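You operate a simulated robot arm through the tools that you are given. There is no shell and no other tool.

The job below is to be done with a simulated two-armed robot. You get a single attempt, and the scene is never put back.

JOB
The dryer is waiting: switch it off and on, then start SHIRTS at level IRON.
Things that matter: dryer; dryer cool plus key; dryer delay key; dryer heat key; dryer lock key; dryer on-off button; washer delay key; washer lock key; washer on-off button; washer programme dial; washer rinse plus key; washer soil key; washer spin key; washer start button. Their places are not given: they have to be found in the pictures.

It is judged by the outcome, as a careful person would: the job done as asked, and still so three seconds after it is handed in. It fails if anything else is knocked over, pushed out of place, dropped, spilled or broken. Flat cloth is picked up by pressing the open fingertips on it (5 to 10 N) and closing them slowly along it; thin cloth reads only 2 to 8 mm in the jaws.

ROBOT AND FRAMES
Two 7-joint arms with two-finger parallel grippers on one trunk that stands fixed in place. Base frame: the origin is at the foot of the trunk, x ahead of it, y to its left, z up. Readings come in m, degrees, newtons and seconds.
The left shoulder is at [0.07, 0.188, 1.165], the right one opposite. With the tool pointing down near the work surface each hand reaches from about 0.32 to 0.8 m from the base axis, measured 20 degrees to its own side. Payload 3.91 kg a hand.
The tool frame of a hand sits at the grasp point between the pads (the TCP): z along the fingers, y along the line on which they close. The tips reach 0.03 m beyond it. Largest opening 0.11 m; finger width 0.02, thickness 0.01; the body of the gripper, 0.048 by 0.112 m, starts 0.055 m behind the TCP.
Orientation is told as [roll, pitch, yaw] about the base's x, y, z axes, in that order, counted from this pose: with the fingers straight down and closing along the base's y, the tool's x points along the base's -x, its y along +y and its z along -z.

CONTROLS
- The arms move only by the tool drive_tool. It takes "left_rows", "right_rows" or both (then of equal length, played together; a hand with none holds still); each is a list of rows, each a list of 7 numbers: the shift along the tool's x, y, z in m, then the turn, a rotation vector about the tool's x, y, z in degrees, then the closure, from 0 (fully open) to 1 (shut). In form: [[tx, ty, tz, ax, ay, az, claw], ...]. A call has 1 to 20 rows; each row shifts and turns the commanded pose from where the row before left it, along the tool's axes as they then stand. Rows are played at 5 a second. More than 0.05 m and 8.6 degrees between two rows, or a gripper value outside its range, and nothing of the call is played. A pose out of reach is approached as far as the arm can. The call stops where the force on the tool passes 40 N (or 10 N more than at its start, if that is more) or the arm is blocked; 0.2 s more then pass. Each finger travels about 0.072 m/s and halts on what it meets, pressing with about 41 N; the grip force reading is that of the motor and also rises with nothing between the fingers. The clock runs only during rows and for 0.2 s after the last one: add rows that do not move to give the fingers time. The reply holds the time, the measured pose of the TCP, the force on the tool along the base axes, the opening and the grip force, in the units named above and with some noise, with the torque about the TCP (base axes, N m) and any sound that the robot's microphone picked up.
- Cameras (640 x 400 px; columns grow to the right, rows downward): "scene" is now at [0.1209, -0.0606, 1.4117]; the picture's right is [-0.66, -0.76, -0.00], its down [-0.29, 0.25, -0.93] and it looks along [0.70, -0.61, -0.38] (base axes); focal length 329 px, centre (320, 200). "left" rides on the left gripper at [0.072, -0.017, -0.103] in its tool frame; the picture's right is [0.23, 0.97, 0.00], its down [-0.76, 0.18, -0.62] and it looks along [-0.61, 0.14, 0.78] (tool axes); focal length 222 px, centre (320, 200). "right" rides on the right gripper at [0.072, 0.017, -0.103] in its tool frame; the picture's right is [-0.23, 0.97, 0.00], its down [-0.76, -0.18, -0.62] and it looks along [-0.61, -0.14, 0.78] (tool axes); focal length 222 px, centre (320, 200).
- camera(camera): a new picture of that camera. The clock stands still meanwhile.
- move_column(by): slides the trunk up (or, below 0, down) by that many m; the arms and the scene camera ride with it, the base frame stays. It gives what a move gives, with no picture.
- head_to(pan, tilt): turns the head with the scene camera to pan (to the left, within 86 degrees either way) and tilt (down, from -29 to 69), counted from straight ahead of the robot. It gives what a move gives.
- point_at(camera, pixels): there is no depth. For up to 12 entries [column, row, z] of the newest picture of that camera ("zoom" is the newest enlarged one), the place [x, y] in the base frame at which the ray of that pixel passes the height z, good to about 0.002 m. The clock stands still meanwhile.
- close_up(camera, box): a new picture of the part [left, top, right, bottom] of that camera's present view, enlarged. The clock stands still meanwhile.
- finish_job(): hands the job in; it is judged then, once.

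Open the grippers and draw the arms clear of the work before you hand the job in, unless the task says otherwise.

The tools are called after ">>>" as a command line: name --argument value ..., lists and objects as JSON in quotes. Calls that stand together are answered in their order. drive_tool: Moves the arms, as the interface text tells. Its arguments: {"type":"object","properties":{"left_rows":{"type":"array","items":{"type":"array","items":{"type":"number"}}},"right_rows":{"type":"array","items":{"type":"array","items":{"type":"number"}}}},"required":[]} The other tools are called the same way: move_column (by) slides the trunk up or down; head_to (pan, tilt) turns the head that bears the scene camera; camera (camera) takes a picture; point_at (camera, pixels) gives the place at which the rays of pixels pass given heights; close_up (camera, box) takes an enlarged picture of a part of a camera's view; finish_job () hands the job in.

At the start:

```text
time_s: 0.0
left_tool_pos: [0.3811, -0.0658, 1.2591]
left_ee_rot: [0.0, -0.1, 0.0]
left_contact_force: [0.3, 0.1, 0.2]
left_ft_torque: [0.0, -0.03, -0.03]
left_width: 0.1099
left_gripper_force: 0.0
right_tool_pos: [0.3731, -0.4614, 1.0878]
right_ee_rot: [0.0, 0.0, 0.0]
right_contact_force: [0.2, 0.1, 0.8]
right_ft_torque: [-0.01, 0.0, -0.01]
right_width: 0.1102
right_gripper_force: 0.0
trunk travel left (down, up): [-0.675, 0.265]
head pan, tilt: [-41.0, 22.3]
```

scene: 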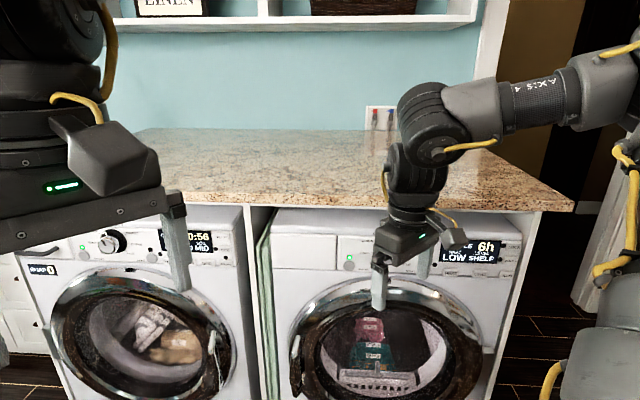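
right: 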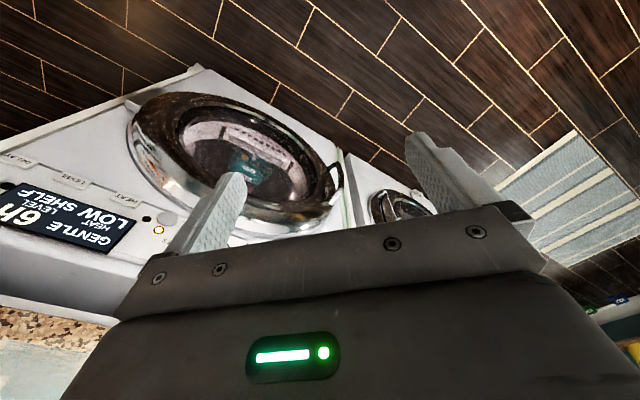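
left: 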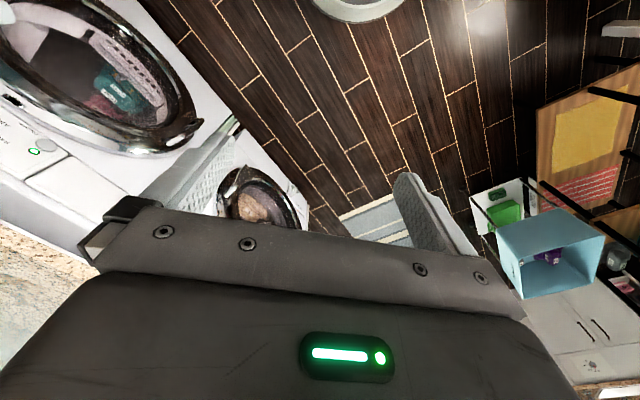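

The scene shows two machines; the right one (display about (480,250), "6h LOW SHELF") seems to be the dryer. I zoom in on both panels.

>>> close_up --camera "scene" --box '[260, 200, 540, 300]'

>>> close_up --camera "scene" --box '[0, 200, 260, 300]'

>>> close_up --camera "right" --box '[0, 120, 240, 290]'

```text
2.29 times, centred on (400, 250) of scene
```

zoom: 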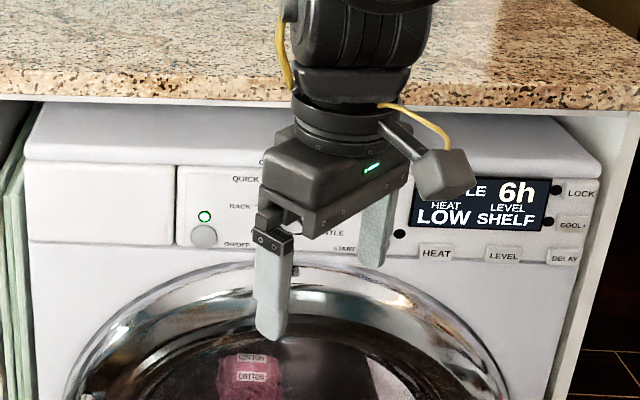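

```text
2.46 times, centred on (130, 250) of scene
```

zoom: 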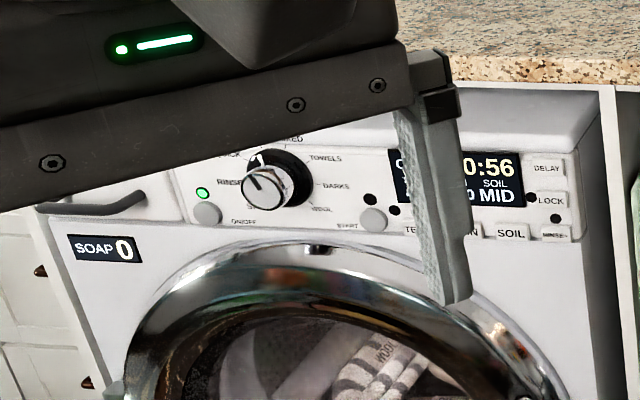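

```text
2.35 times, centred on (120, 205) of right
```

zoom: 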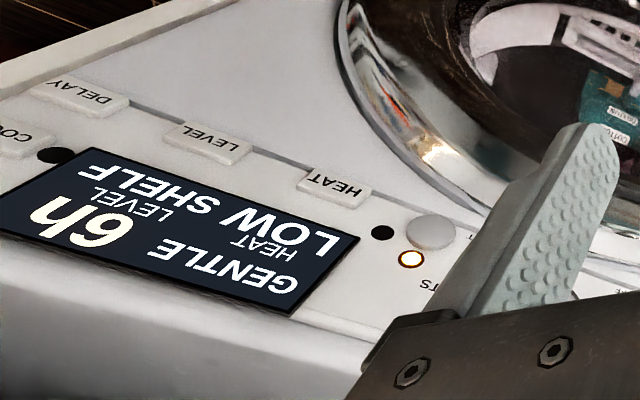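

The right arm hides the dryer panel's middle. I lift the right hand straight up and move the left hand to its own side, both away from the machines.

>>> drive_tool --left_rows '[[0, 0.04, 0, 0, 0, 0, 0], [0, 0.04, 0, 0, 0, 0, 0], [0, 0.04, 0, 0, 0, 0, 0], [0, 0.04, 0, 0, 0, 0, 0], [0, 0.04, 0, 0, 0, 0, 0], [0, 0.04, 0, 0, 0, 0, 0]]' --right_rows '[[0, 0, -0.04, 0, 0, 0, 0], [0, 0, -0.04, 0, 0, 0, 0], [0, 0, -0.04, 0, 0, 0, 0], [0, 0, -0.04, 0, 0, 0, 0], [0, 0, -0.04, 0, 0, 0, 0], [0, 0, -0.02, 0, 0, 0, 0]]'

>>> camera --camera "scene"

>>> camera --camera "right"

```text
time_s: 1.4
left_tool_pos: [0.3701, 0.1577, 1.2454]
left_ee_rot: [-0.1, -0.1, 0.0]
left_contact_force: [0.2, 0.0, 0.2]
left_ft_torque: [0.01, 0.0, -0.03]
left_width: 0.11
left_gripper_force: 0.0
left hand out of reach, approached as far as the arm can: row 6
right_tool_pos: [0.3654, -0.4564, 1.2653]
right_ee_rot: [0.1, -0.2, 0.0]
right_contact_force: [0.7, 0.2, -0.3]
right_ft_torque: [-0.02, -0.01, 0.02]
right_width: 0.1101
right_gripper_force: 0.1
right hand out of reach, approached as far as the arm can: row 5, 6
trunk travel left (down, up): [-0.675, 0.265]
head pan, tilt: [-41.0, 22.3]
```

```text
taken
```

scene: 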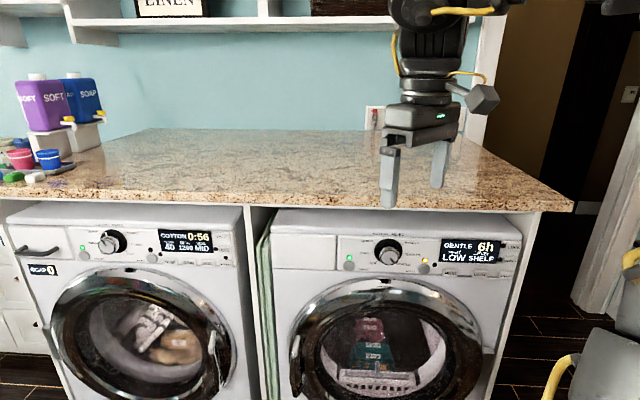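

```text
taken
```

right: 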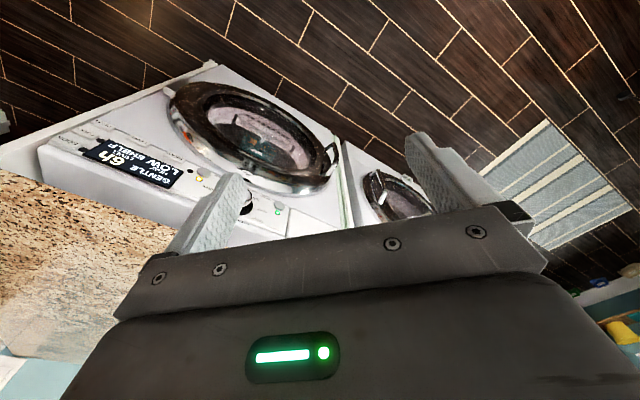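

Now the dryer panel is clear: dial at about (388,252), display at (470,250). I zoom in.

>>> close_up --camera "scene" --box '[325, 220, 445, 295]'

>>> close_up --camera "scene" --box '[415, 220, 535, 295]'

>>> close_up --camera "scene" --box '[0, 190, 280, 300]'

>>> close_up --camera "right" --box '[20, 100, 320, 260]'

```text
5.33 times, centred on (385, 258) of scene
```

zoom: 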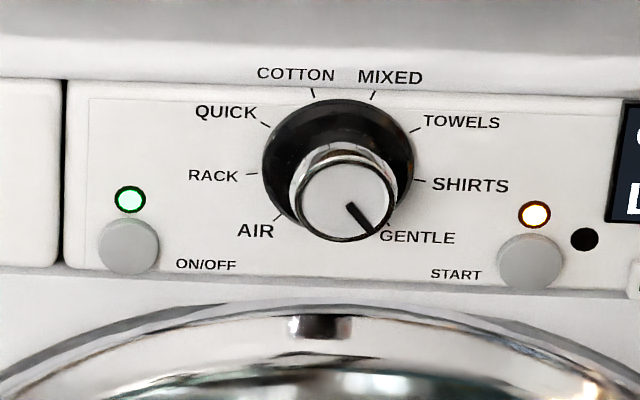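

```text
5.33 times, centred on (475, 258) of scene
```

zoom: 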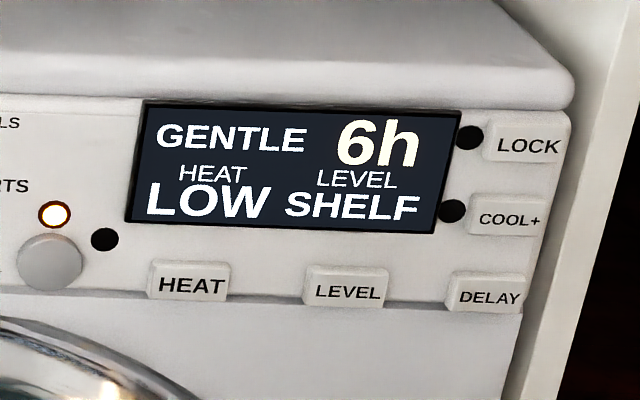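

```text
2.29 times, centred on (140, 245) of scene
```

zoom: 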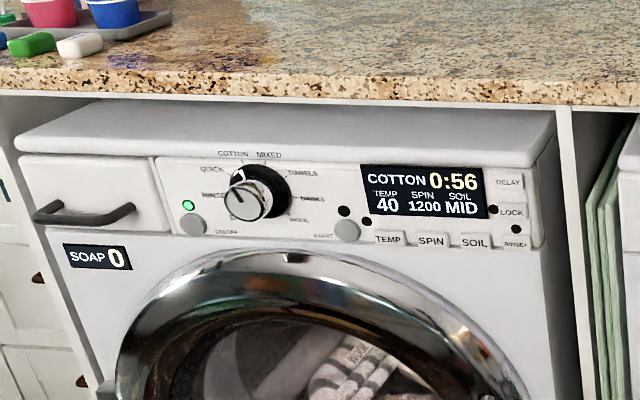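

```text
2.13 times, centred on (170, 180) of right
```

zoom: 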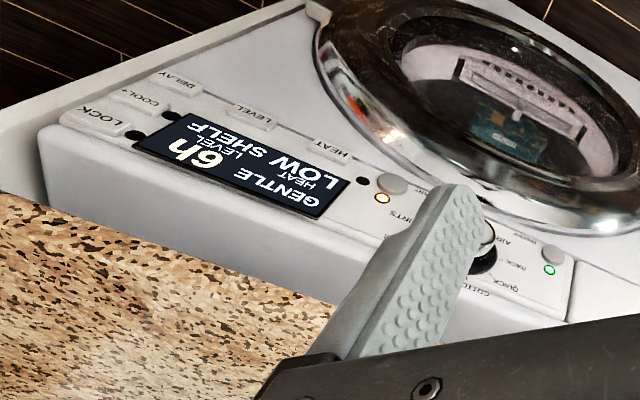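

The dryer (right machine) shows GENTLE, LOW, SHELF, 6h; the washer is on the left. I triangulate display corners and buttons using the scene and right-camera pictures at two heights.

>>> point_at --camera "scene" --pixels '[[349, 266, 1.0], [349, 266, 0.85], [424.4, 269.1, 1.0], [424.4, 269.1, 0.85], [438.4, 261.3, 1.0], [438.4, 261.3, 0.85], [497, 263.7, 1.0], [497, 263.7, 0.85], [441.6, 238.8, 1.0], [441.6, 238.8, 0.85], [501.3, 241, 1.0], [501.3, 241, 0.85]]'

>>> point_at --camera "right" --pixels '[[278, 218.8, 1.0], [278, 218.8, 0.85], [204, 186.4, 1.0], [204, 186.4, 0.85], [183.8, 185, 1.0], [183.8, 185, 0.85], [107.8, 152.6, 1.0], [107.8, 152.6, 0.85], [168.8, 202.8, 1.0], [168.8, 202.8, 0.85], [82.4, 171.4, 1.0], [82.4, 171.4, 0.85]]'

```text
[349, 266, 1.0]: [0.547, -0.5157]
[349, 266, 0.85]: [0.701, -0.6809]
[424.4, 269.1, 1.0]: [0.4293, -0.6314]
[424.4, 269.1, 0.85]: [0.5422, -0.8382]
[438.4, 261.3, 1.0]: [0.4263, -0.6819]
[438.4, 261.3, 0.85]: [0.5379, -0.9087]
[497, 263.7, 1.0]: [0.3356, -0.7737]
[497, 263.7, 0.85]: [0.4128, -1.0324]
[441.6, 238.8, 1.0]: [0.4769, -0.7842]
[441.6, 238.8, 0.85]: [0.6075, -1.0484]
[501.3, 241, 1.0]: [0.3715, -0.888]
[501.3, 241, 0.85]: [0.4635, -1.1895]
```

```text
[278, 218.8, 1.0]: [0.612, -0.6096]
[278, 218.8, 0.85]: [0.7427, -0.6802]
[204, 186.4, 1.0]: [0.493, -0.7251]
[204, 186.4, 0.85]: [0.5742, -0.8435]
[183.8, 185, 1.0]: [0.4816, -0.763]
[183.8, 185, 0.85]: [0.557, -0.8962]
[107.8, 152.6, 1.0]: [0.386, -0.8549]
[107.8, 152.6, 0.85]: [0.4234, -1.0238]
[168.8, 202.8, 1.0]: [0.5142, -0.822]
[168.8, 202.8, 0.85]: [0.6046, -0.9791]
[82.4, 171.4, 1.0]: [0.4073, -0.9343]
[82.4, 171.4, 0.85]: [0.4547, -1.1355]
```

My zoom row conversion was off (the box was widened), so I redo the right-camera rays directly from the zoomed picture.

>>> point_at --camera "zoom" --pixels '[[551, 253, 1.0], [551, 253, 0.85], [392, 184, 1.0], [392, 184, 0.85], [349, 181, 1.0], [349, 181, 0.85], [187, 112, 1.0], [187, 112, 0.85], [317, 219, 1.0], [317, 219, 0.85], [133, 152, 1.0], [133, 152, 0.85]]'

```text
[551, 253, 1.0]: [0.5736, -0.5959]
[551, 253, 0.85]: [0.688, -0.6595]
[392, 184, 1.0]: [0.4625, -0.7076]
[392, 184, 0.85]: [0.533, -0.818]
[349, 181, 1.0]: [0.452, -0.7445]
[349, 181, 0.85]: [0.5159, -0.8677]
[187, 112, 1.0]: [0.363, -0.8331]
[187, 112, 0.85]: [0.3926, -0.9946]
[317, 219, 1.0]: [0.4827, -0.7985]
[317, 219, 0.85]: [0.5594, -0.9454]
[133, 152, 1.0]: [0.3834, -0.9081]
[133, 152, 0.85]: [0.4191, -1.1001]
```

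With the correct rays, the panel is a vertical plane about 0.925 m from the base axis, facing the robot, pushing direction ≈ (0.715,-0.70,0); ON/OFF ≈ (0.663,-0.642,0.886), START ≈ (0.518,-0.795,0.882). I yaw the right hand toward the panel and lower it in free air, closing the fingers.

>>> drive_tool --right_rows '[[0, 0, 0.04, 0, 0, 7.4, 0.5], [0, 0, 0.04, 0, 0, 7.4, 1], [0, 0, 0.04, 0, 0, 7.4, 1], [0, 0, 0.04, 0, 0, 7.4, 1], [0, 0, 0.04, 0, 0, 7.4, 1], [0, 0, 0.04, 0, 0, 7.4, 1]]'

```text
time_s: 2.8
left_tool_pos: [0.3706, 0.1549, 1.2454]
left_ee_rot: [-0.1, 0.1, 0.3]
left_contact_force: [-0.7, -0.4, -0.9]
left_ft_torque: [0.01, -0.02, 0.0]
left_width: 0.1101
left_gripper_force: 0.0
right_tool_pos: [0.346, -0.5103, 1.0921]
right_ee_rot: [0.1, 0.1, -42.7]
right_contact_force: [0.1, -0.2, -0.1]
right_ft_torque: [0.01, 0.02, 0.04]
right_width: 0.0001
right_gripper_force: 38.0
right hand out of reach, approached as far as the arm can: row 5, 6
trunk travel left (down, up): [-0.675, 0.265]
head pan, tilt: [-41.0, 22.3]
```

The yaw is about -43° and the hand is at z 1.09. I now pitch the hand up while moving forward and down, checking half way.

>>> drive_tool --right_rows '[[-0.018, 0.0116, 0.0131, 0, -8.18, 0, 1], [-0.0159, 0.0116, 0.0155, 0, -8.18, 0, 1], [-0.0136, 0.0116, 0.0176, 0, -8.18, 0, 1], [-0.0109, 0.0116, 0.0194, 0, -8.18, 0, 1], [-0.0081, 0.0116, 0.0207, 0, -8.18, 0, 1], [-0.005, 0.0116, 0.0217, 0, -8.18, 0, 1]]'

```text
time_s: 4.2
left_tool_pos: [0.3725, 0.1558, 1.2439]
left_ee_rot: [0.1, 0.0, 0.1]
left_contact_force: [1.3, -0.7, -0.7]
left_ft_torque: [0.01, 0.03, -0.02]
left_width: 0.1103
left_gripper_force: 0.1
right_tool_pos: [0.4215, -0.6048, 0.9733]
right_ee_rot: [0.1, -43.6, -44.5]
right_contact_force: [0.5, 0.2, 0.0]
right_ft_torque: [0.03, 0.04, -0.01]
right_width: 0.0002
right_gripper_force: 37.9
right hand out of reach, approached as far as the arm can: row 1, 2, 3, 4, 5
trunk travel left (down, up): [-0.675, 0.265]
head pan, tilt: [-41.0, 22.3]
```

Half way; pitch is -43.6°, TCP (0.42,-0.60,0.97). I finish the pitching toward a standoff about 0.1 m in front of ON/OFF.

>>> drive_tool --right_rows '[[0.0015, 0.0237, 0.0186, 0, -7.74, 0, 1], [0.004, 0.0237, 0.0182, 0, -7.74, 0, 1], [0.0064, 0.0237, 0.0174, 0, -7.74, 0, 1], [0.0087, 0.0237, 0.0165, 0, -7.74, 0, 1], [0.0109, 0.0237, 0.0152, 0, -7.74, 0, 1], [0.0128, 0.0237, 0.0135, 0, -7.74, 0, 1], [0, 0, 0, 0, 0, 0, 1]]'

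>>> camera --camera "scene"

>>> camera --camera "right"

```text
time_s: 5.8
left_tool_pos: [0.3712, 0.1559, 1.2453]
left_ee_rot: [-0.1, 0.0, 0.2]
left_contact_force: [0.5, 0.4, 0.1]
left_ft_torque: [0.02, 0.01, -0.01]
left_width: 0.1098
left_gripper_force: 0.0
right_tool_pos: [0.552, -0.6092, 0.9665]
right_ee_rot: [168.4, -89.8, 147.2]
right_contact_force: [-0.4, -0.6, -1.2]
right_ft_torque: [0.03, 0.01, -0.04]
right_width: 0.0003
right_gripper_force: 37.6
right hand out of reach, approached as far as the arm can: row 1, 2, 4, 5, 6
trunk travel left (down, up): [-0.675, 0.265]
head pan, tilt: [-41.0, 22.3]
```

```text
taken
```

scene: 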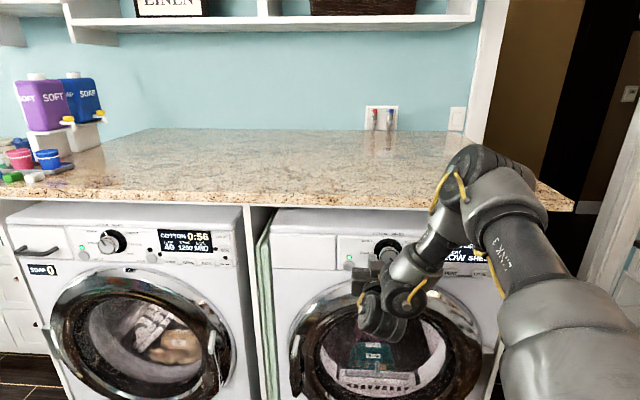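

```text
taken
```

right: 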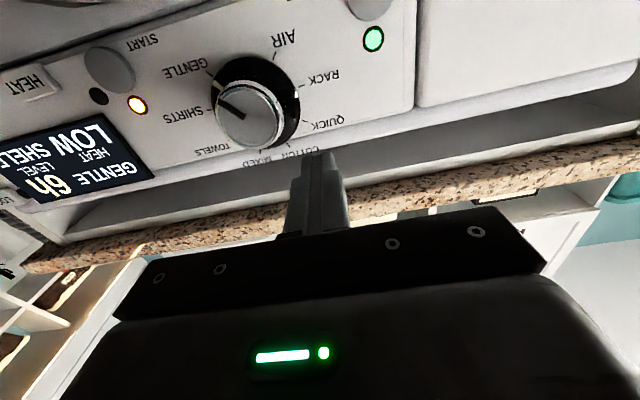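

The hand now points horizontally at the panel with fingers just above the dial (right picture upside down; dial at (250,105)). I back off a little and try moving down and left toward ON/OFF.

>>> drive_tool --right_rows '[[0, 0.01, -0.02, 0, 0, 0, 1], [0.02, 0.01, -0.02, 0, 0, 0, 1], [0.02, 0.015, 0, 0, 0, 0, 1], [0.02, 0.015, 0, 0, 0, 0, 1], [0.02, 0.01, 0, 0, 0, 0, 1]]'

```text
time_s: 7.0
left_tool_pos: [0.3705, 0.1564, 1.2454]
left_ee_rot: [-0.1, 0.0, 0.1]
left_contact_force: [-0.1, 0.1, -0.3]
left_ft_torque: [-0.01, -0.01, 0.02]
left_width: 0.1101
left_gripper_force: 0.0
right_tool_pos: [0.544, -0.5827, 0.9578]
right_ee_rot: [173.5, -89.9, 141.9]
right_contact_force: [0.6, 0.4, 0.3]
right_ft_torque: [-0.01, 0.02, 0.03]
right_width: 0.0
right_gripper_force: 37.8
right hand out of reach, approached as far as the arm can: row 2, 3, 4, 5
trunk travel left (down, up): [-0.675, 0.265]
head pan, tilt: [-41.0, 22.3]
```

The arm can't get lower with this wrist pose, so lowering the trunk would help. First I check what is under the left hand and around the trunk.

>>> camera --camera "left"

>>> head_to --pan 30 --tilt 40

>>> camera --camera "scene"

```text
taken
```

left: 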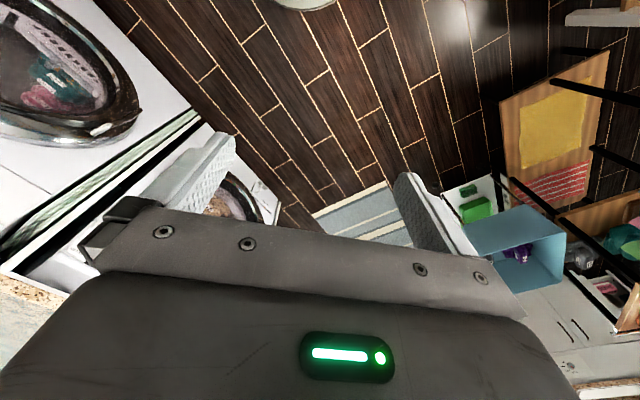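

```text
time_s: 8.4
left_tool_pos: [0.3703, 0.158, 1.2446]
left_ee_rot: [-0.1, 0.0, 0.2]
left_contact_force: [-0.6, 0.4, -0.5]
left_ft_torque: [0.01, 0.01, 0.0]
left_width: 0.1102
left_gripper_force: 0.0
right_tool_pos: [0.5449, -0.5813, 0.9576]
right_ee_rot: [177.7, -89.9, 137.8]
right_contact_force: [-1.2, 0.2, 0.4]
right_ft_torque: [0.0, 0.01, -0.01]
right_width: 0.0
right_gripper_force: 37.8
trunk travel left (down, up): [-0.675, 0.265]
head pan, tilt: [30.0, 40.0]
```

```text
taken
```

scene: 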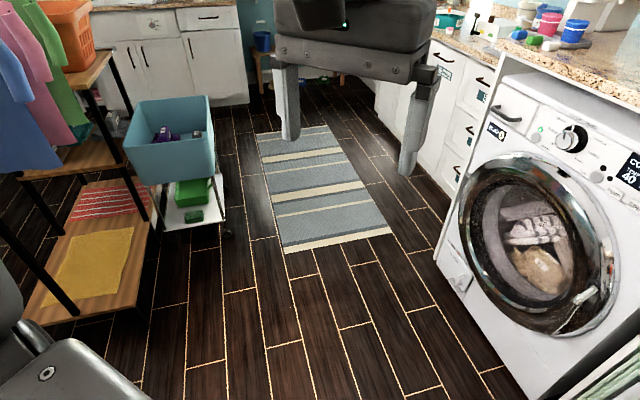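

Open floor is under the left hand. I check to the robot's left, where the left elbow is near a table, before lowering.

>>> head_to --pan 75 --tilt 40

>>> camera --camera "scene"

>>> head_to --pan -70 --tilt 40

>>> camera --camera "scene"

```text
time_s: 9.6
left_tool_pos: [0.3699, 0.158, 1.2453]
left_ee_rot: [0.0, 0.0, 0.1]
left_contact_force: [-0.7, 0.7, 0.5]
left_ft_torque: [-0.02, 0.0, 0.0]
left_width: 0.11
left_gripper_force: 0.0
right_tool_pos: [0.5447, -0.5811, 0.9572]
right_ee_rot: [179.0, -89.9, 136.5]
right_contact_force: [1.1, 0.6, 0.2]
right_ft_torque: [0.01, -0.04, 0.0]
right_width: 0.0
right_gripper_force: 37.8
trunk travel left (down, up): [-0.675, 0.265]
head pan, tilt: [75.0, 40.0]
```

```text
taken
```

scene: 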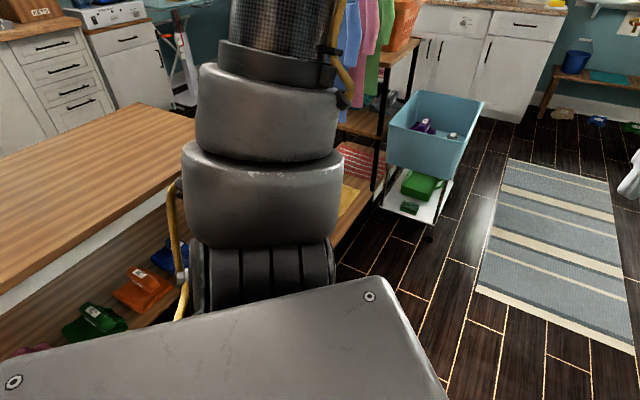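

```text
time_s: 11.8
left_tool_pos: [0.3708, 0.1572, 1.2449]
left_ee_rot: [0.0, 0.0, 0.2]
left_contact_force: [1.6, -1.3, -1.0]
left_ft_torque: [0.02, -0.03, -0.01]
left_width: 0.1103
left_gripper_force: 0.1
right_tool_pos: [0.5453, -0.5816, 0.958]
right_ee_rot: [178.4, -89.9, 137.3]
right_contact_force: [0.1, 0.4, -0.2]
right_ft_torque: [-0.02, 0.02, 0.0]
right_width: 0.0001
right_gripper_force: 37.6
trunk travel left (down, up): [-0.675, 0.265]
head pan, tilt: [-70.0, 40.0]
```

```text
taken
```

scene: 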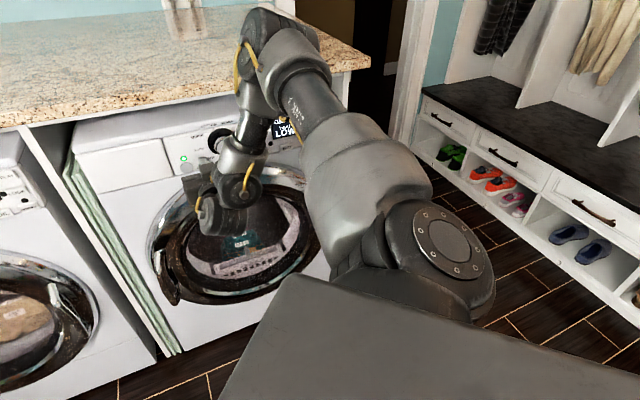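

The room around the arms is free and the elbow stays in front of the counter. I back the right hand off 5 cm and lower the trunk 0.12 m.

>>> drive_tool --right_rows '[[0, 0, -0.025, 0, 0, 0, 1], [0, 0, -0.025, 0, 0, 0, 1], [0, 0, 0, 0, 0, 0, 1]]'

>>> move_column --by -0.12

>>> head_to --pan -41 --tilt 22.3

>>> camera --camera "scene"

>>> camera --camera "right"

```text
time_s: 12.6
left_tool_pos: [0.3704, 0.1575, 1.2449]
left_ee_rot: [-0.1, 0.0, 0.1]
left_contact_force: [0.8, -0.2, 0.0]
left_ft_torque: [0.01, -0.01, -0.02]
left_width: 0.1103
left_gripper_force: 0.0
right_tool_pos: [0.5072, -0.5491, 0.9579]
right_ee_rot: [-165.7, -89.9, 121.3]
right_contact_force: [-0.8, -0.1, 0.3]
right_ft_torque: [0.05, -0.02, -0.01]
right_width: 0.0
right_gripper_force: 37.1
trunk travel left (down, up): [-0.675, 0.265]
head pan, tilt: [-70.0, 40.0]
```

```text
time_s: 14.1
left_tool_pos: [0.3705, 0.1584, 1.1247]
left_ee_rot: [-0.2, 0.0, 0.1]
left_contact_force: [-0.2, -0.3, 0.4]
left_ft_torque: [0.0, 0.01, 0.02]
left_width: 0.11
left_gripper_force: 0.0
right_tool_pos: [0.5081, -0.5478, 0.838]
right_ee_rot: [175.4, -89.9, 140.2]
right_contact_force: [-0.4, -0.3, -0.2]
right_ft_torque: [0.0, -0.01, 0.0]
right_width: 0.0
right_gripper_force: 37.3
trunk travel left (down, up): [-0.555, 0.385]
head pan, tilt: [-70.0, 40.0]
```

```text
time_s: 15.1
left_tool_pos: [0.3715, 0.1571, 1.124]
left_ee_rot: [-0.1, 0.0, 0.1]
left_contact_force: [0.4, 0.5, -1.0]
left_ft_torque: [-0.01, 0.0, -0.03]
left_width: 0.1097
left_gripper_force: 0.1
right_tool_pos: [0.5082, -0.5491, 0.8368]
right_ee_rot: [-178.3, -89.9, 134.0]
right_contact_force: [-0.6, -0.8, -0.3]
right_ft_torque: [-0.01, 0.02, 0.04]
right_width: 0.0001
right_gripper_force: 37.5
trunk travel left (down, up): [-0.555, 0.385]
head pan, tilt: [-41.0, 22.3]
```

```text
taken
```

scene: 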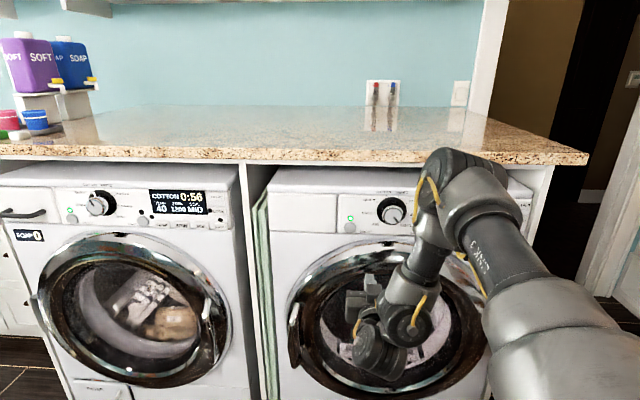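

```text
taken
```

right: 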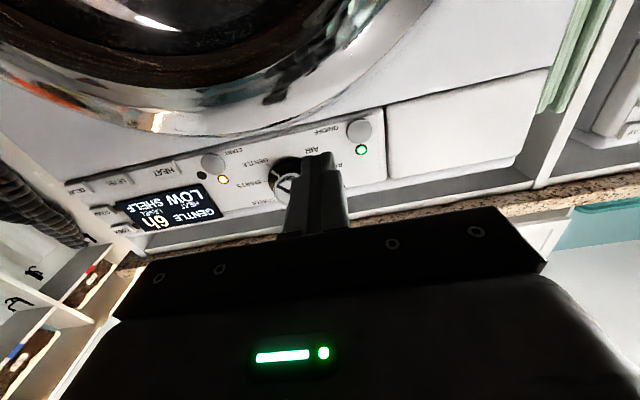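

The hand is now below panel level and clear. I zoom in on the panel from both cameras to refine the positions of keys and dial.

>>> close_up --camera "right" --box '[60, 100, 400, 260]'

>>> close_up --camera "scene" --box '[320, 180, 440, 255]'

```text
1.88 times, centred on (230, 180) of right
```

zoom: 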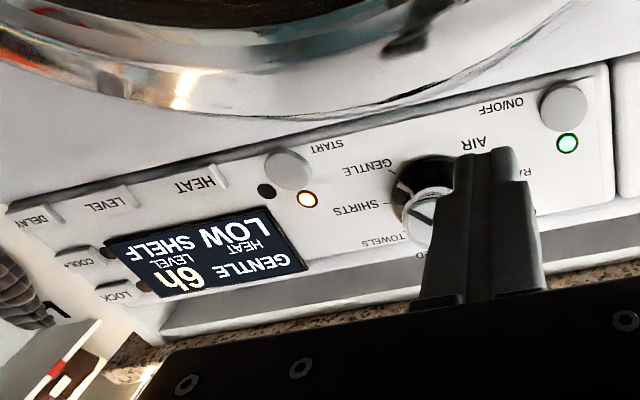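

```text
5.33 times, centred on (380, 218) of scene
```

zoom: 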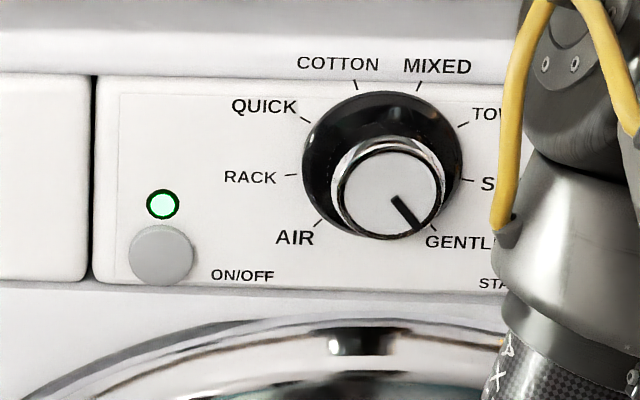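

I compute rays for the ON/OFF button, its LED and the knob face from the scene zoom, and for button/LEDs from the right picture.

>>> point_at --camera "zoom" --pixels '[[160, 255, 0.95], [160, 255, 0.85], [163, 204, 0.95], [163, 204, 0.85], [388, 194, 0.95], [388, 194, 0.85], [383, 165, 0.95], [383, 165, 0.85]]'

>>> point_at --camera "right" --pixels '[[359.3, 130, 0.95], [359.3, 130, 0.85], [361.4, 149.7, 0.95], [361.4, 149.7, 0.85], [213.5, 164, 0.95], [213.5, 164, 0.85], [223.1, 179.5, 0.95], [223.1, 179.5, 0.85]]'

```text
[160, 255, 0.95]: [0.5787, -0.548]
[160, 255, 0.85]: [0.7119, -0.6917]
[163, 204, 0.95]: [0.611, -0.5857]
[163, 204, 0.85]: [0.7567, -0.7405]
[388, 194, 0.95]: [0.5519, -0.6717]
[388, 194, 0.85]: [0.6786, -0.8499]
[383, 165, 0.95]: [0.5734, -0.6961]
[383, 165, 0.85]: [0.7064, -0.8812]
```

```text
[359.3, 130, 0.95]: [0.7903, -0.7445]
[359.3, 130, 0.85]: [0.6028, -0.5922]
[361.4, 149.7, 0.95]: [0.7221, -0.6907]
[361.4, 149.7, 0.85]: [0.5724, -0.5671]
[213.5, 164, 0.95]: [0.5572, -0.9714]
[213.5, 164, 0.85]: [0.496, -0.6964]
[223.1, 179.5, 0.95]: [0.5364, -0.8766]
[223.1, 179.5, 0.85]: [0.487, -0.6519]
```

Triangulation agrees well: ON/OFF face at (0.6665,-0.6434,0.884), START at (0.518,-0.795,0.886). I move the closed fingers in front of ON/OFF, leaving a gap of about 6 cm.

>>> drive_tool --right_rows '[[-0.016, 0.0145, 0, 0, 0, 0, 1], [-0.016, 0.0145, 0, 0, 0, 0, 1], [-0.015, 0.0143, 0.02, 0, 0, 0, 1], [0, 0, 0.035, 0, 0, 0, 1], [0, 0, 0.035, 0, 0, 0, 1], [0, 0, 0, 0, 0, 0, 1]]'

>>> camera --camera "right"

>>> camera --camera "scene"

```text
time_s: 16.5
left_tool_pos: [0.3701, 0.1588, 1.1247]
left_ee_rot: [-0.1, 0.0, 0.1]
left_contact_force: [0.3, 0.2, -0.2]
left_ft_torque: [-0.02, -0.01, 0.01]
left_width: 0.1101
left_gripper_force: 0.1
right_tool_pos: [0.6043, -0.5782, 0.8884]
right_ee_rot: [-173.5, -89.8, 128.9]
right_contact_force: [0.0, -0.3, -0.6]
right_ft_torque: [-0.02, 0.02, -0.01]
right_width: 0.0
right_gripper_force: 38.1
trunk travel left (down, up): [-0.555, 0.385]
head pan, tilt: [-41.0, 22.3]
```

```text
taken
```

right: 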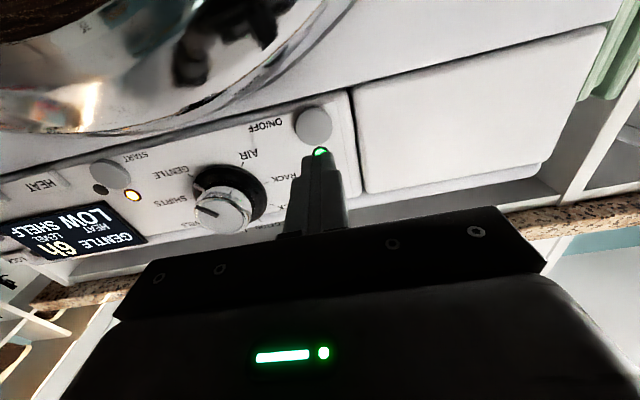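

```text
taken
```

scene: 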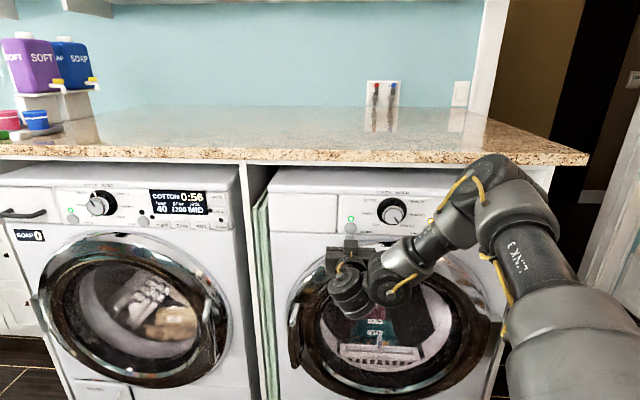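

The fingertips line up with ON/OFF (button at (313,127) straight ahead along the fingers). I advance to near contact in small steps.

>>> drive_tool --right_rows '[[0.004, -0.003, 0.02, 0, 0, 0, 1], [0, 0, 0.02, 0, 0, 0, 1], [0, 0, 0.012, 0, 0, 0, 1], [0, 0, 0, 0, 0, 0, 1]]'

>>> close_up --camera "right" --box '[240, 80, 400, 180]'

>>> close_up --camera "scene" --box '[300, 180, 420, 255]'

```text
time_s: 17.5
left_tool_pos: [0.3705, 0.1579, 1.1261]
left_ee_rot: [-0.1, 0.1, 0.1]
left_contact_force: [-0.1, -0.2, -0.2]
left_ft_torque: [0.02, 0.02, -0.05]
left_width: 0.11
left_gripper_force: 0.2
right_tool_pos: [0.6388, -0.6187, 0.8817]
right_ee_rot: [139.1, -89.9, 176.5]
right_contact_force: [-0.1, 0.3, -0.5]
right_ft_torque: [-0.02, 0.04, 0.03]
right_width: 0.0
right_gripper_force: 37.9
trunk travel left (down, up): [-0.555, 0.385]
head pan, tilt: [-41.0, 22.3]
```

```text
4.00 times, centred on (320, 130) of right
```

zoom: 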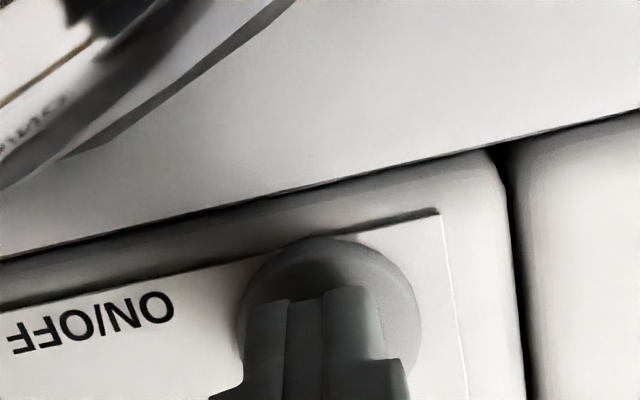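

```text
5.33 times, centred on (360, 218) of scene
```

zoom: 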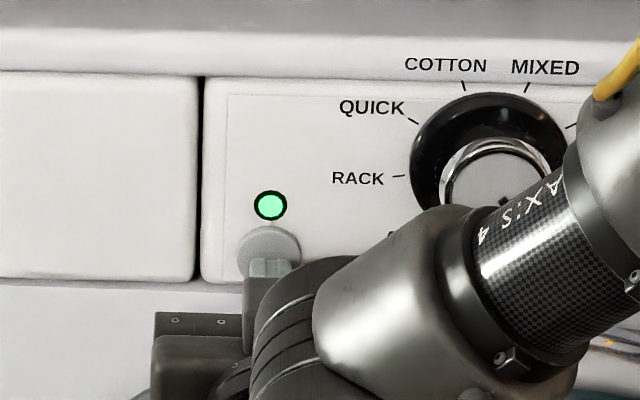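

Fingertips are centred on the button, just short of touching. I press in 4 mm steps and draw back.

>>> drive_tool --right_rows '[[0, 0, 0.005, 0, 0, 0, 1], [0, 0, 0.004, 0, 0, 0, 1], [0, 0, 0.004, 0, 0, 0, 1]]'

>>> close_up --camera "scene" --box '[300, 180, 420, 255]'

```text
time_s: 18.3
left_tool_pos: [0.3683, 0.1593, 1.1257]
left_ee_rot: [-0.2, -0.1, 0.2]
left_contact_force: [0.0, 1.0, -0.8]
left_ft_torque: [-0.03, -0.02, 0.03]
left_width: 0.11
left_gripper_force: 0.0
right_tool_pos: [0.645, -0.6255, 0.8789]
right_ee_rot: [-60.0, -89.9, 15.8]
right_contact_force: [-13.8, 17.4, -5.6]
right_ft_torque: [0.06, 0.13, 0.0]
right_width: 0.0
right_gripper_force: 38.1
trunk travel left (down, up): [-0.555, 0.385]
head pan, tilt: [-41.0, 22.3]
heard: click
```

```text
5.33 times, centred on (360, 218) of scene
```

zoom: 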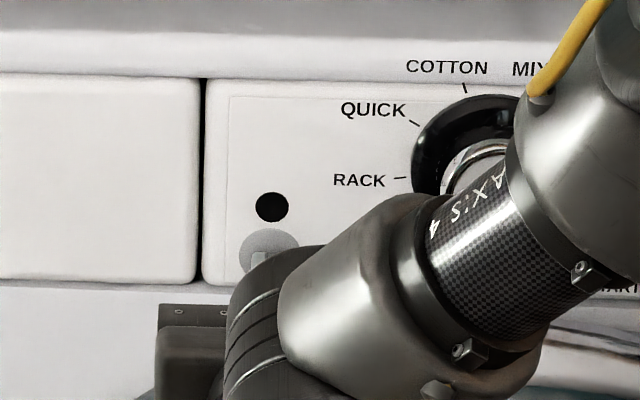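

One click and the green ON/OFF light went dark: the dryer is off. I withdraw 2.5 cm, correcting a few mm upward.

>>> drive_tool --right_rows '[[0, 0, -0.013, 0, 0, 0, 1], [-0.003, 0, -0.012, 0, 0, 0, 1], [0, 0, 0, 0, 0, 0, 1], [0, 0, 0, 0, 0, 0, 1]]'

>>> camera --camera "right"

>>> camera --camera "scene"

```text
time_s: 19.3
left_tool_pos: [0.37, 0.1569, 1.1251]
left_ee_rot: [0.0, 0.0, 0.1]
left_contact_force: [0.1, 1.2, -0.1]
left_ft_torque: [0.02, 0.01, 0.01]
left_width: 0.11
left_gripper_force: 0.1
right_tool_pos: [0.6302, -0.6088, 0.8837]
right_ee_rot: [171.7, -89.9, 143.8]
right_contact_force: [-0.4, 0.0, -0.5]
right_ft_torque: [0.0, 0.0, 0.03]
right_width: 0.0
right_gripper_force: 37.5
trunk travel left (down, up): [-0.555, 0.385]
head pan, tilt: [-41.0, 22.3]
```

```text
taken
```

right: 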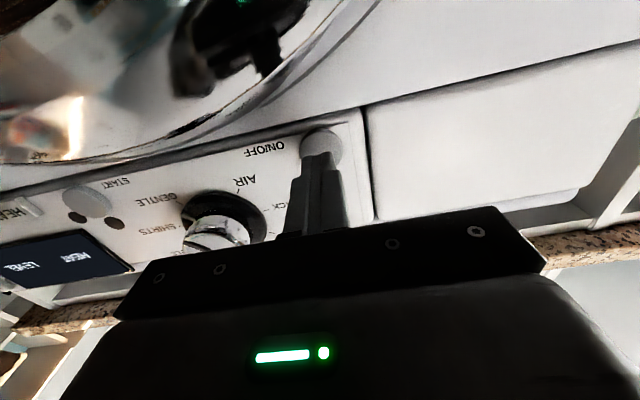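

```text
taken
```

scene: 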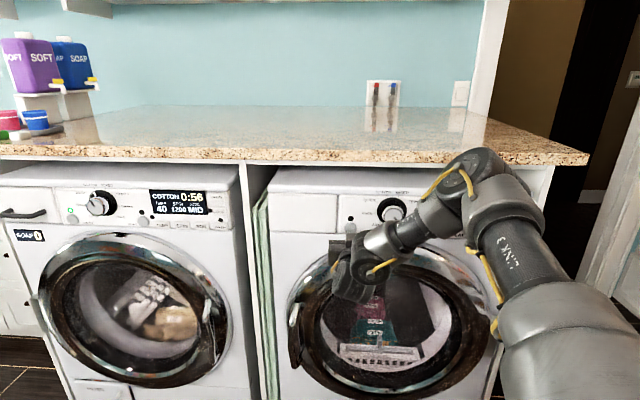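

Display blanked except labels; the dryer is off and the hand is clear of the button. I press ON/OFF a second time, to the same depth, and withdraw.

>>> drive_tool --right_rows '[[0, 0, 0.012, 0, 0, 0, 1], [0, 0, 0.005, 0, 0, 0, 1], [0, 0, 0.004, 0, 0, 0, 1], [0, 0, 0.003, 0, 0, 0, 1]]'

>>> close_up --camera "scene" --box '[300, 180, 420, 255]'

```text
time_s: 20.3
left_tool_pos: [0.3696, 0.1573, 1.1242]
left_ee_rot: [0.0, 0.0, 0.1]
left_contact_force: [0.0, -0.4, 0.0]
left_ft_torque: [-0.01, -0.02, 0.0]
left_width: 0.1097
left_gripper_force: 0.2
right_tool_pos: [0.645, -0.6254, 0.8845]
right_ee_rot: [-38.7, -90.0, -5.7]
right_contact_force: [-12.5, 12.2, -5.8]
right_ft_torque: [0.15, 0.06, -0.04]
right_width: 0.0002
right_gripper_force: 37.4
trunk travel left (down, up): [-0.555, 0.385]
head pan, tilt: [-41.0, 22.3]
heard: click
```

```text
5.33 times, centred on (360, 218) of scene
```

zoom: 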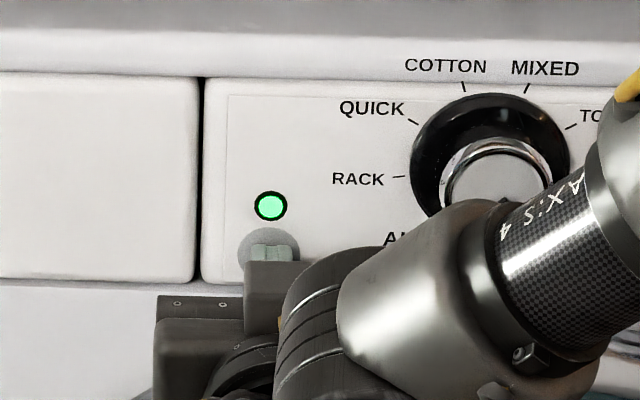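

The second click lit the green lamp: dryer is on again. I withdraw about 10 cm and look at the display and dial.

>>> drive_tool --right_rows '[[0, 0, -0.02, 0, 0, 0, 1], [0, 0, -0.03, 0, 0, 0, 1], [0, 0, -0.04, 0, 0, 0, 1], [0.02, 0, -0.02, 0, 0, 0, 1], [0, 0, 0, 0, 0, 0, 1]]'

>>> close_up --camera "right" --box '[0, 60, 400, 310]'

>>> close_up --camera "scene" --box '[320, 180, 440, 255]'

```text
time_s: 21.5
left_tool_pos: [0.3699, 0.1568, 1.125]
left_ee_rot: [-0.1, 0.0, 0.1]
left_contact_force: [0.3, -0.5, 0.1]
left_ft_torque: [-0.01, -0.02, -0.02]
left_width: 0.1101
left_gripper_force: 0.0
right_tool_pos: [0.5646, -0.5483, 0.8653]
right_ee_rot: [159.6, -89.9, 156.1]
right_contact_force: [-0.6, 0.5, 0.4]
right_ft_torque: [-0.02, 0.0, 0.0]
right_width: 0.0003
right_gripper_force: 37.5
trunk travel left (down, up): [-0.555, 0.385]
head pan, tilt: [-41.0, 22.3]
```

```text
1.60 times, centred on (200, 185) of right
```

zoom: 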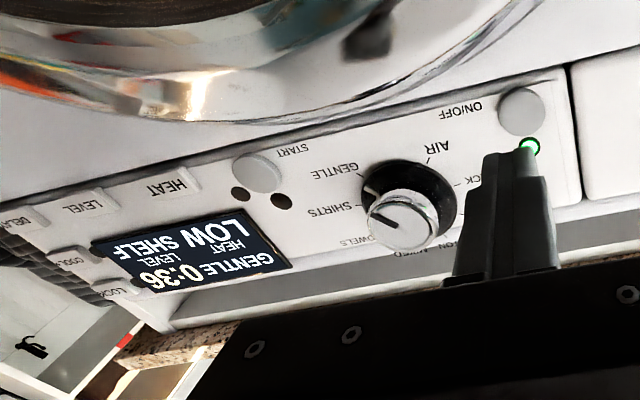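

```text
5.33 times, centred on (380, 218) of scene
```

zoom: 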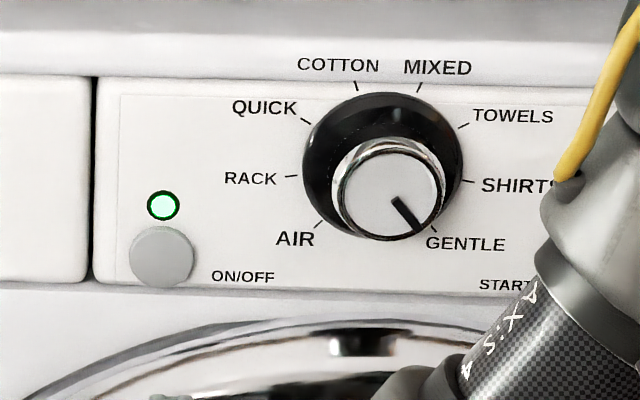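

The display now reads GENTLE 0:36, LOW, SHELF (delay cleared). I locate the knob face centre from both cameras: right full pixel ≈ (250.5,199), scene zoom (388,194).

>>> point_at --camera "right" --pixels '[[250.5, 199, 0.95], [250.5, 199, 0.85]]'

>>> point_at --camera "zoom" --pixels '[[388, 194, 0.95], [388, 194, 0.9], [334, 194, 0.931], [443, 194, 0.931]]'

>>> close_up --camera "right" --box '[180, 130, 340, 230]'

```text
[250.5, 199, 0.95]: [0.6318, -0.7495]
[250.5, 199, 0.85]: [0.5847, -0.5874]
```

```text
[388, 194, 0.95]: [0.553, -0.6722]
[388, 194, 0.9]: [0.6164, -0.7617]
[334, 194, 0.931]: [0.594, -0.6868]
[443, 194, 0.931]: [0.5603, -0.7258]
```

```text
4.00 times, centred on (260, 180) of right
```

zoom: 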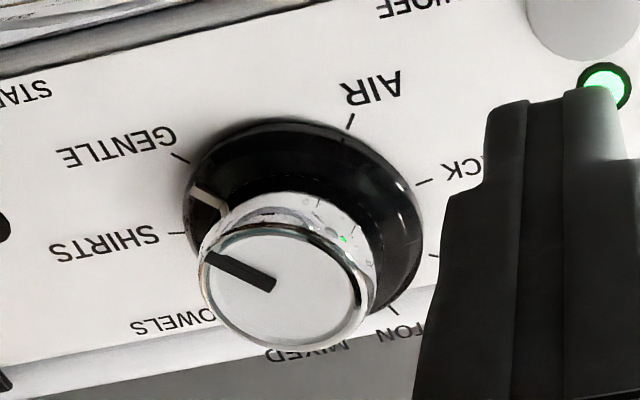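

I recheck with the sharper zoom where the knob face centre is at about (285,290).

>>> point_at --camera "zoom" --pixels '[[285, 290, 0.95], [285, 290, 0.85], [605, 80, 0.95], [605, 80, 0.85], [302, 190, 0.95], [302, 190, 0.85]]'

```text
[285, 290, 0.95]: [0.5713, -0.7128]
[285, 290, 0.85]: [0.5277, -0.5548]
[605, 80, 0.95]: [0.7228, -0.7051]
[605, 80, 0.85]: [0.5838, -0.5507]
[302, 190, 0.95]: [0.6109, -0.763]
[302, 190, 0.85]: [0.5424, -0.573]
```

The stale-frame issue explains the mismatch; from the fresh zoom the knob face centre is at about s=0.099 along the panel, z≈0.935, protruding about 3.6 cm. I move the opened fingers in front of the knob.

>>> drive_tool --right_rows '[[-0.015, -0.02, 0, 0, 0, 0, 0.27], [-0.015, -0.02, 0, 0, 0, 0, 0.27], [-0.015, -0.02, 0, 0, 0, 0, 0.27], [-0.014, -0.021, 0, 0, 0, 0, 0.27], [-0.01, -0.021, 0, 0, 0, 0, 0.27], [0, 0, 0.02, 0, 0, 0, 0.27], [0, 0, 0.02, 0, 0, 0, 0.27], [0, 0, 0, 0, 0, 0, 0.27]]'

>>> camera --camera "right"

>>> camera --camera "scene"

```text
time_s: 23.3
left_tool_pos: [0.3713, 0.1581, 1.1246]
left_ee_rot: [-0.1, -0.1, 0.1]
left_contact_force: [-0.3, 0.2, -0.8]
left_ft_torque: [-0.02, 0.01, -0.01]
left_width: 0.1098
left_gripper_force: 0.0
right_tool_pos: [0.524, -0.6491, 0.9324]
right_ee_rot: [-154.6, -90.0, 110.2]
right_contact_force: [1.0, -0.2, 0.1]
right_ft_torque: [-0.03, -0.02, -0.01]
right_width: 0.0804
right_gripper_force: 0.0
trunk travel left (down, up): [-0.555, 0.385]
head pan, tilt: [-41.0, 22.3]
```

```text
taken
```

right: 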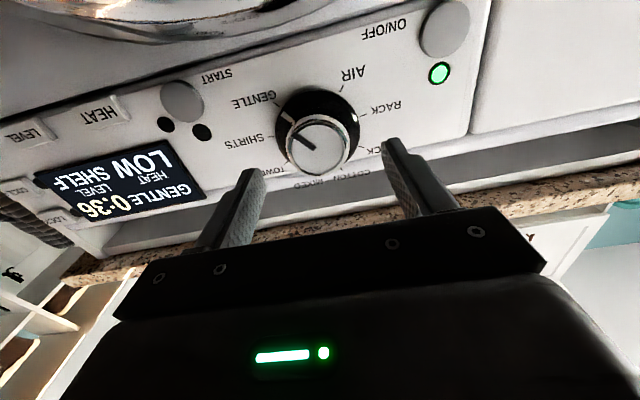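

```text
taken
```

scene: 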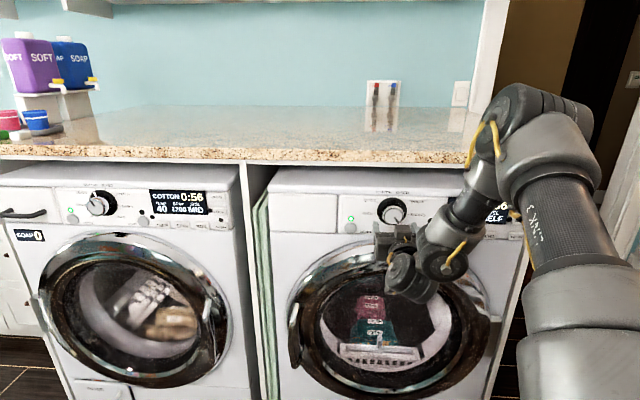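

Fingers straddle the knob's column. I verify the knob face centre (316,149) against the TCP using this fresh picture.

>>> point_at --camera "right" --pixels '[[316, 149, 0.93], [316, 149, 0.94], [317, 117, 0.93], [317, 117, 0.94]]'

>>> close_up --camera "right" --box '[220, 60, 420, 185]'

>>> close_up --camera "scene" --box '[340, 180, 460, 255]'

```text
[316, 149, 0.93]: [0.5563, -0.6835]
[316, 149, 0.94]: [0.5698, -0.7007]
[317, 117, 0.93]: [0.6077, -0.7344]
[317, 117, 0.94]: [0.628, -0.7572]
```

```text
3.20 times, centred on (320, 122) of right
```

zoom: 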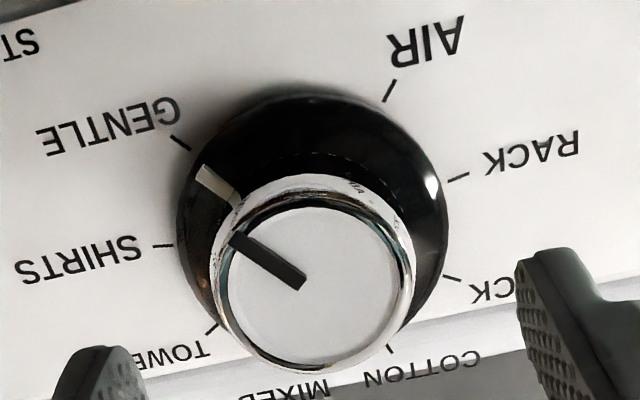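

```text
5.33 times, centred on (400, 218) of scene
```

zoom: 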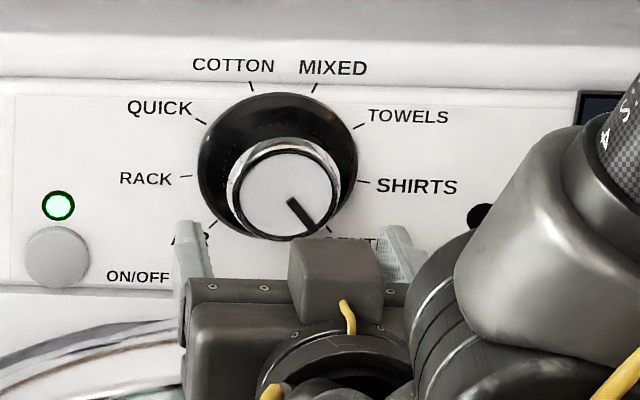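

Knob axis is about 4 mm above and 3 mm right of the TCP. I correct and advance so the pads flank the knob.

>>> drive_tool --right_rows '[[-0.004, -0.003, 0.01, 0, 0, 0, 0.27], [0, 0, 0.015, 0, 0, 0, 0.27], [0, 0, 0.012, 0, 0, 0, 0.27], [0, 0, 0.008, 0, 0, 0, 0.27], [0, 0, 0, 0, 0, 0, 0.27]]'

>>> close_up --camera "right" --box '[200, 60, 440, 210]'

>>> close_up --camera "scene" --box '[340, 180, 460, 255]'

```text
time_s: 24.5
left_tool_pos: [0.3704, 0.1587, 1.1249]
left_ee_rot: [-0.2, 0.0, 0.0]
left_contact_force: [0.3, 0.2, -0.3]
left_ft_torque: [0.03, -0.03, 0.03]
left_width: 0.1101
left_gripper_force: 0.0
right_tool_pos: [0.5557, -0.6825, 0.9357]
right_ee_rot: [-168.5, -89.9, 124.1]
right_contact_force: [-0.1, -0.5, -0.1]
right_ft_torque: [-0.01, 0.01, 0.04]
right_width: 0.0803
right_gripper_force: 0.1
trunk travel left (down, up): [-0.555, 0.385]
head pan, tilt: [-41.0, 22.3]
```

```text
2.67 times, centred on (320, 135) of right
```

zoom: 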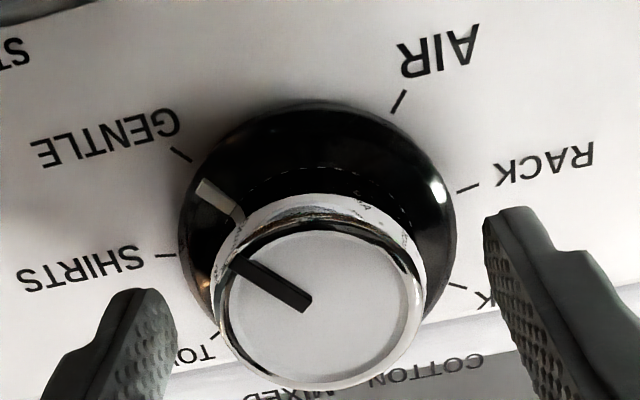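

```text
5.33 times, centred on (400, 218) of scene
```

zoom: 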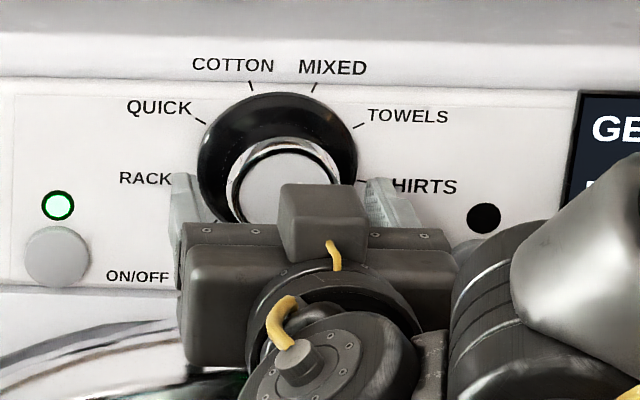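

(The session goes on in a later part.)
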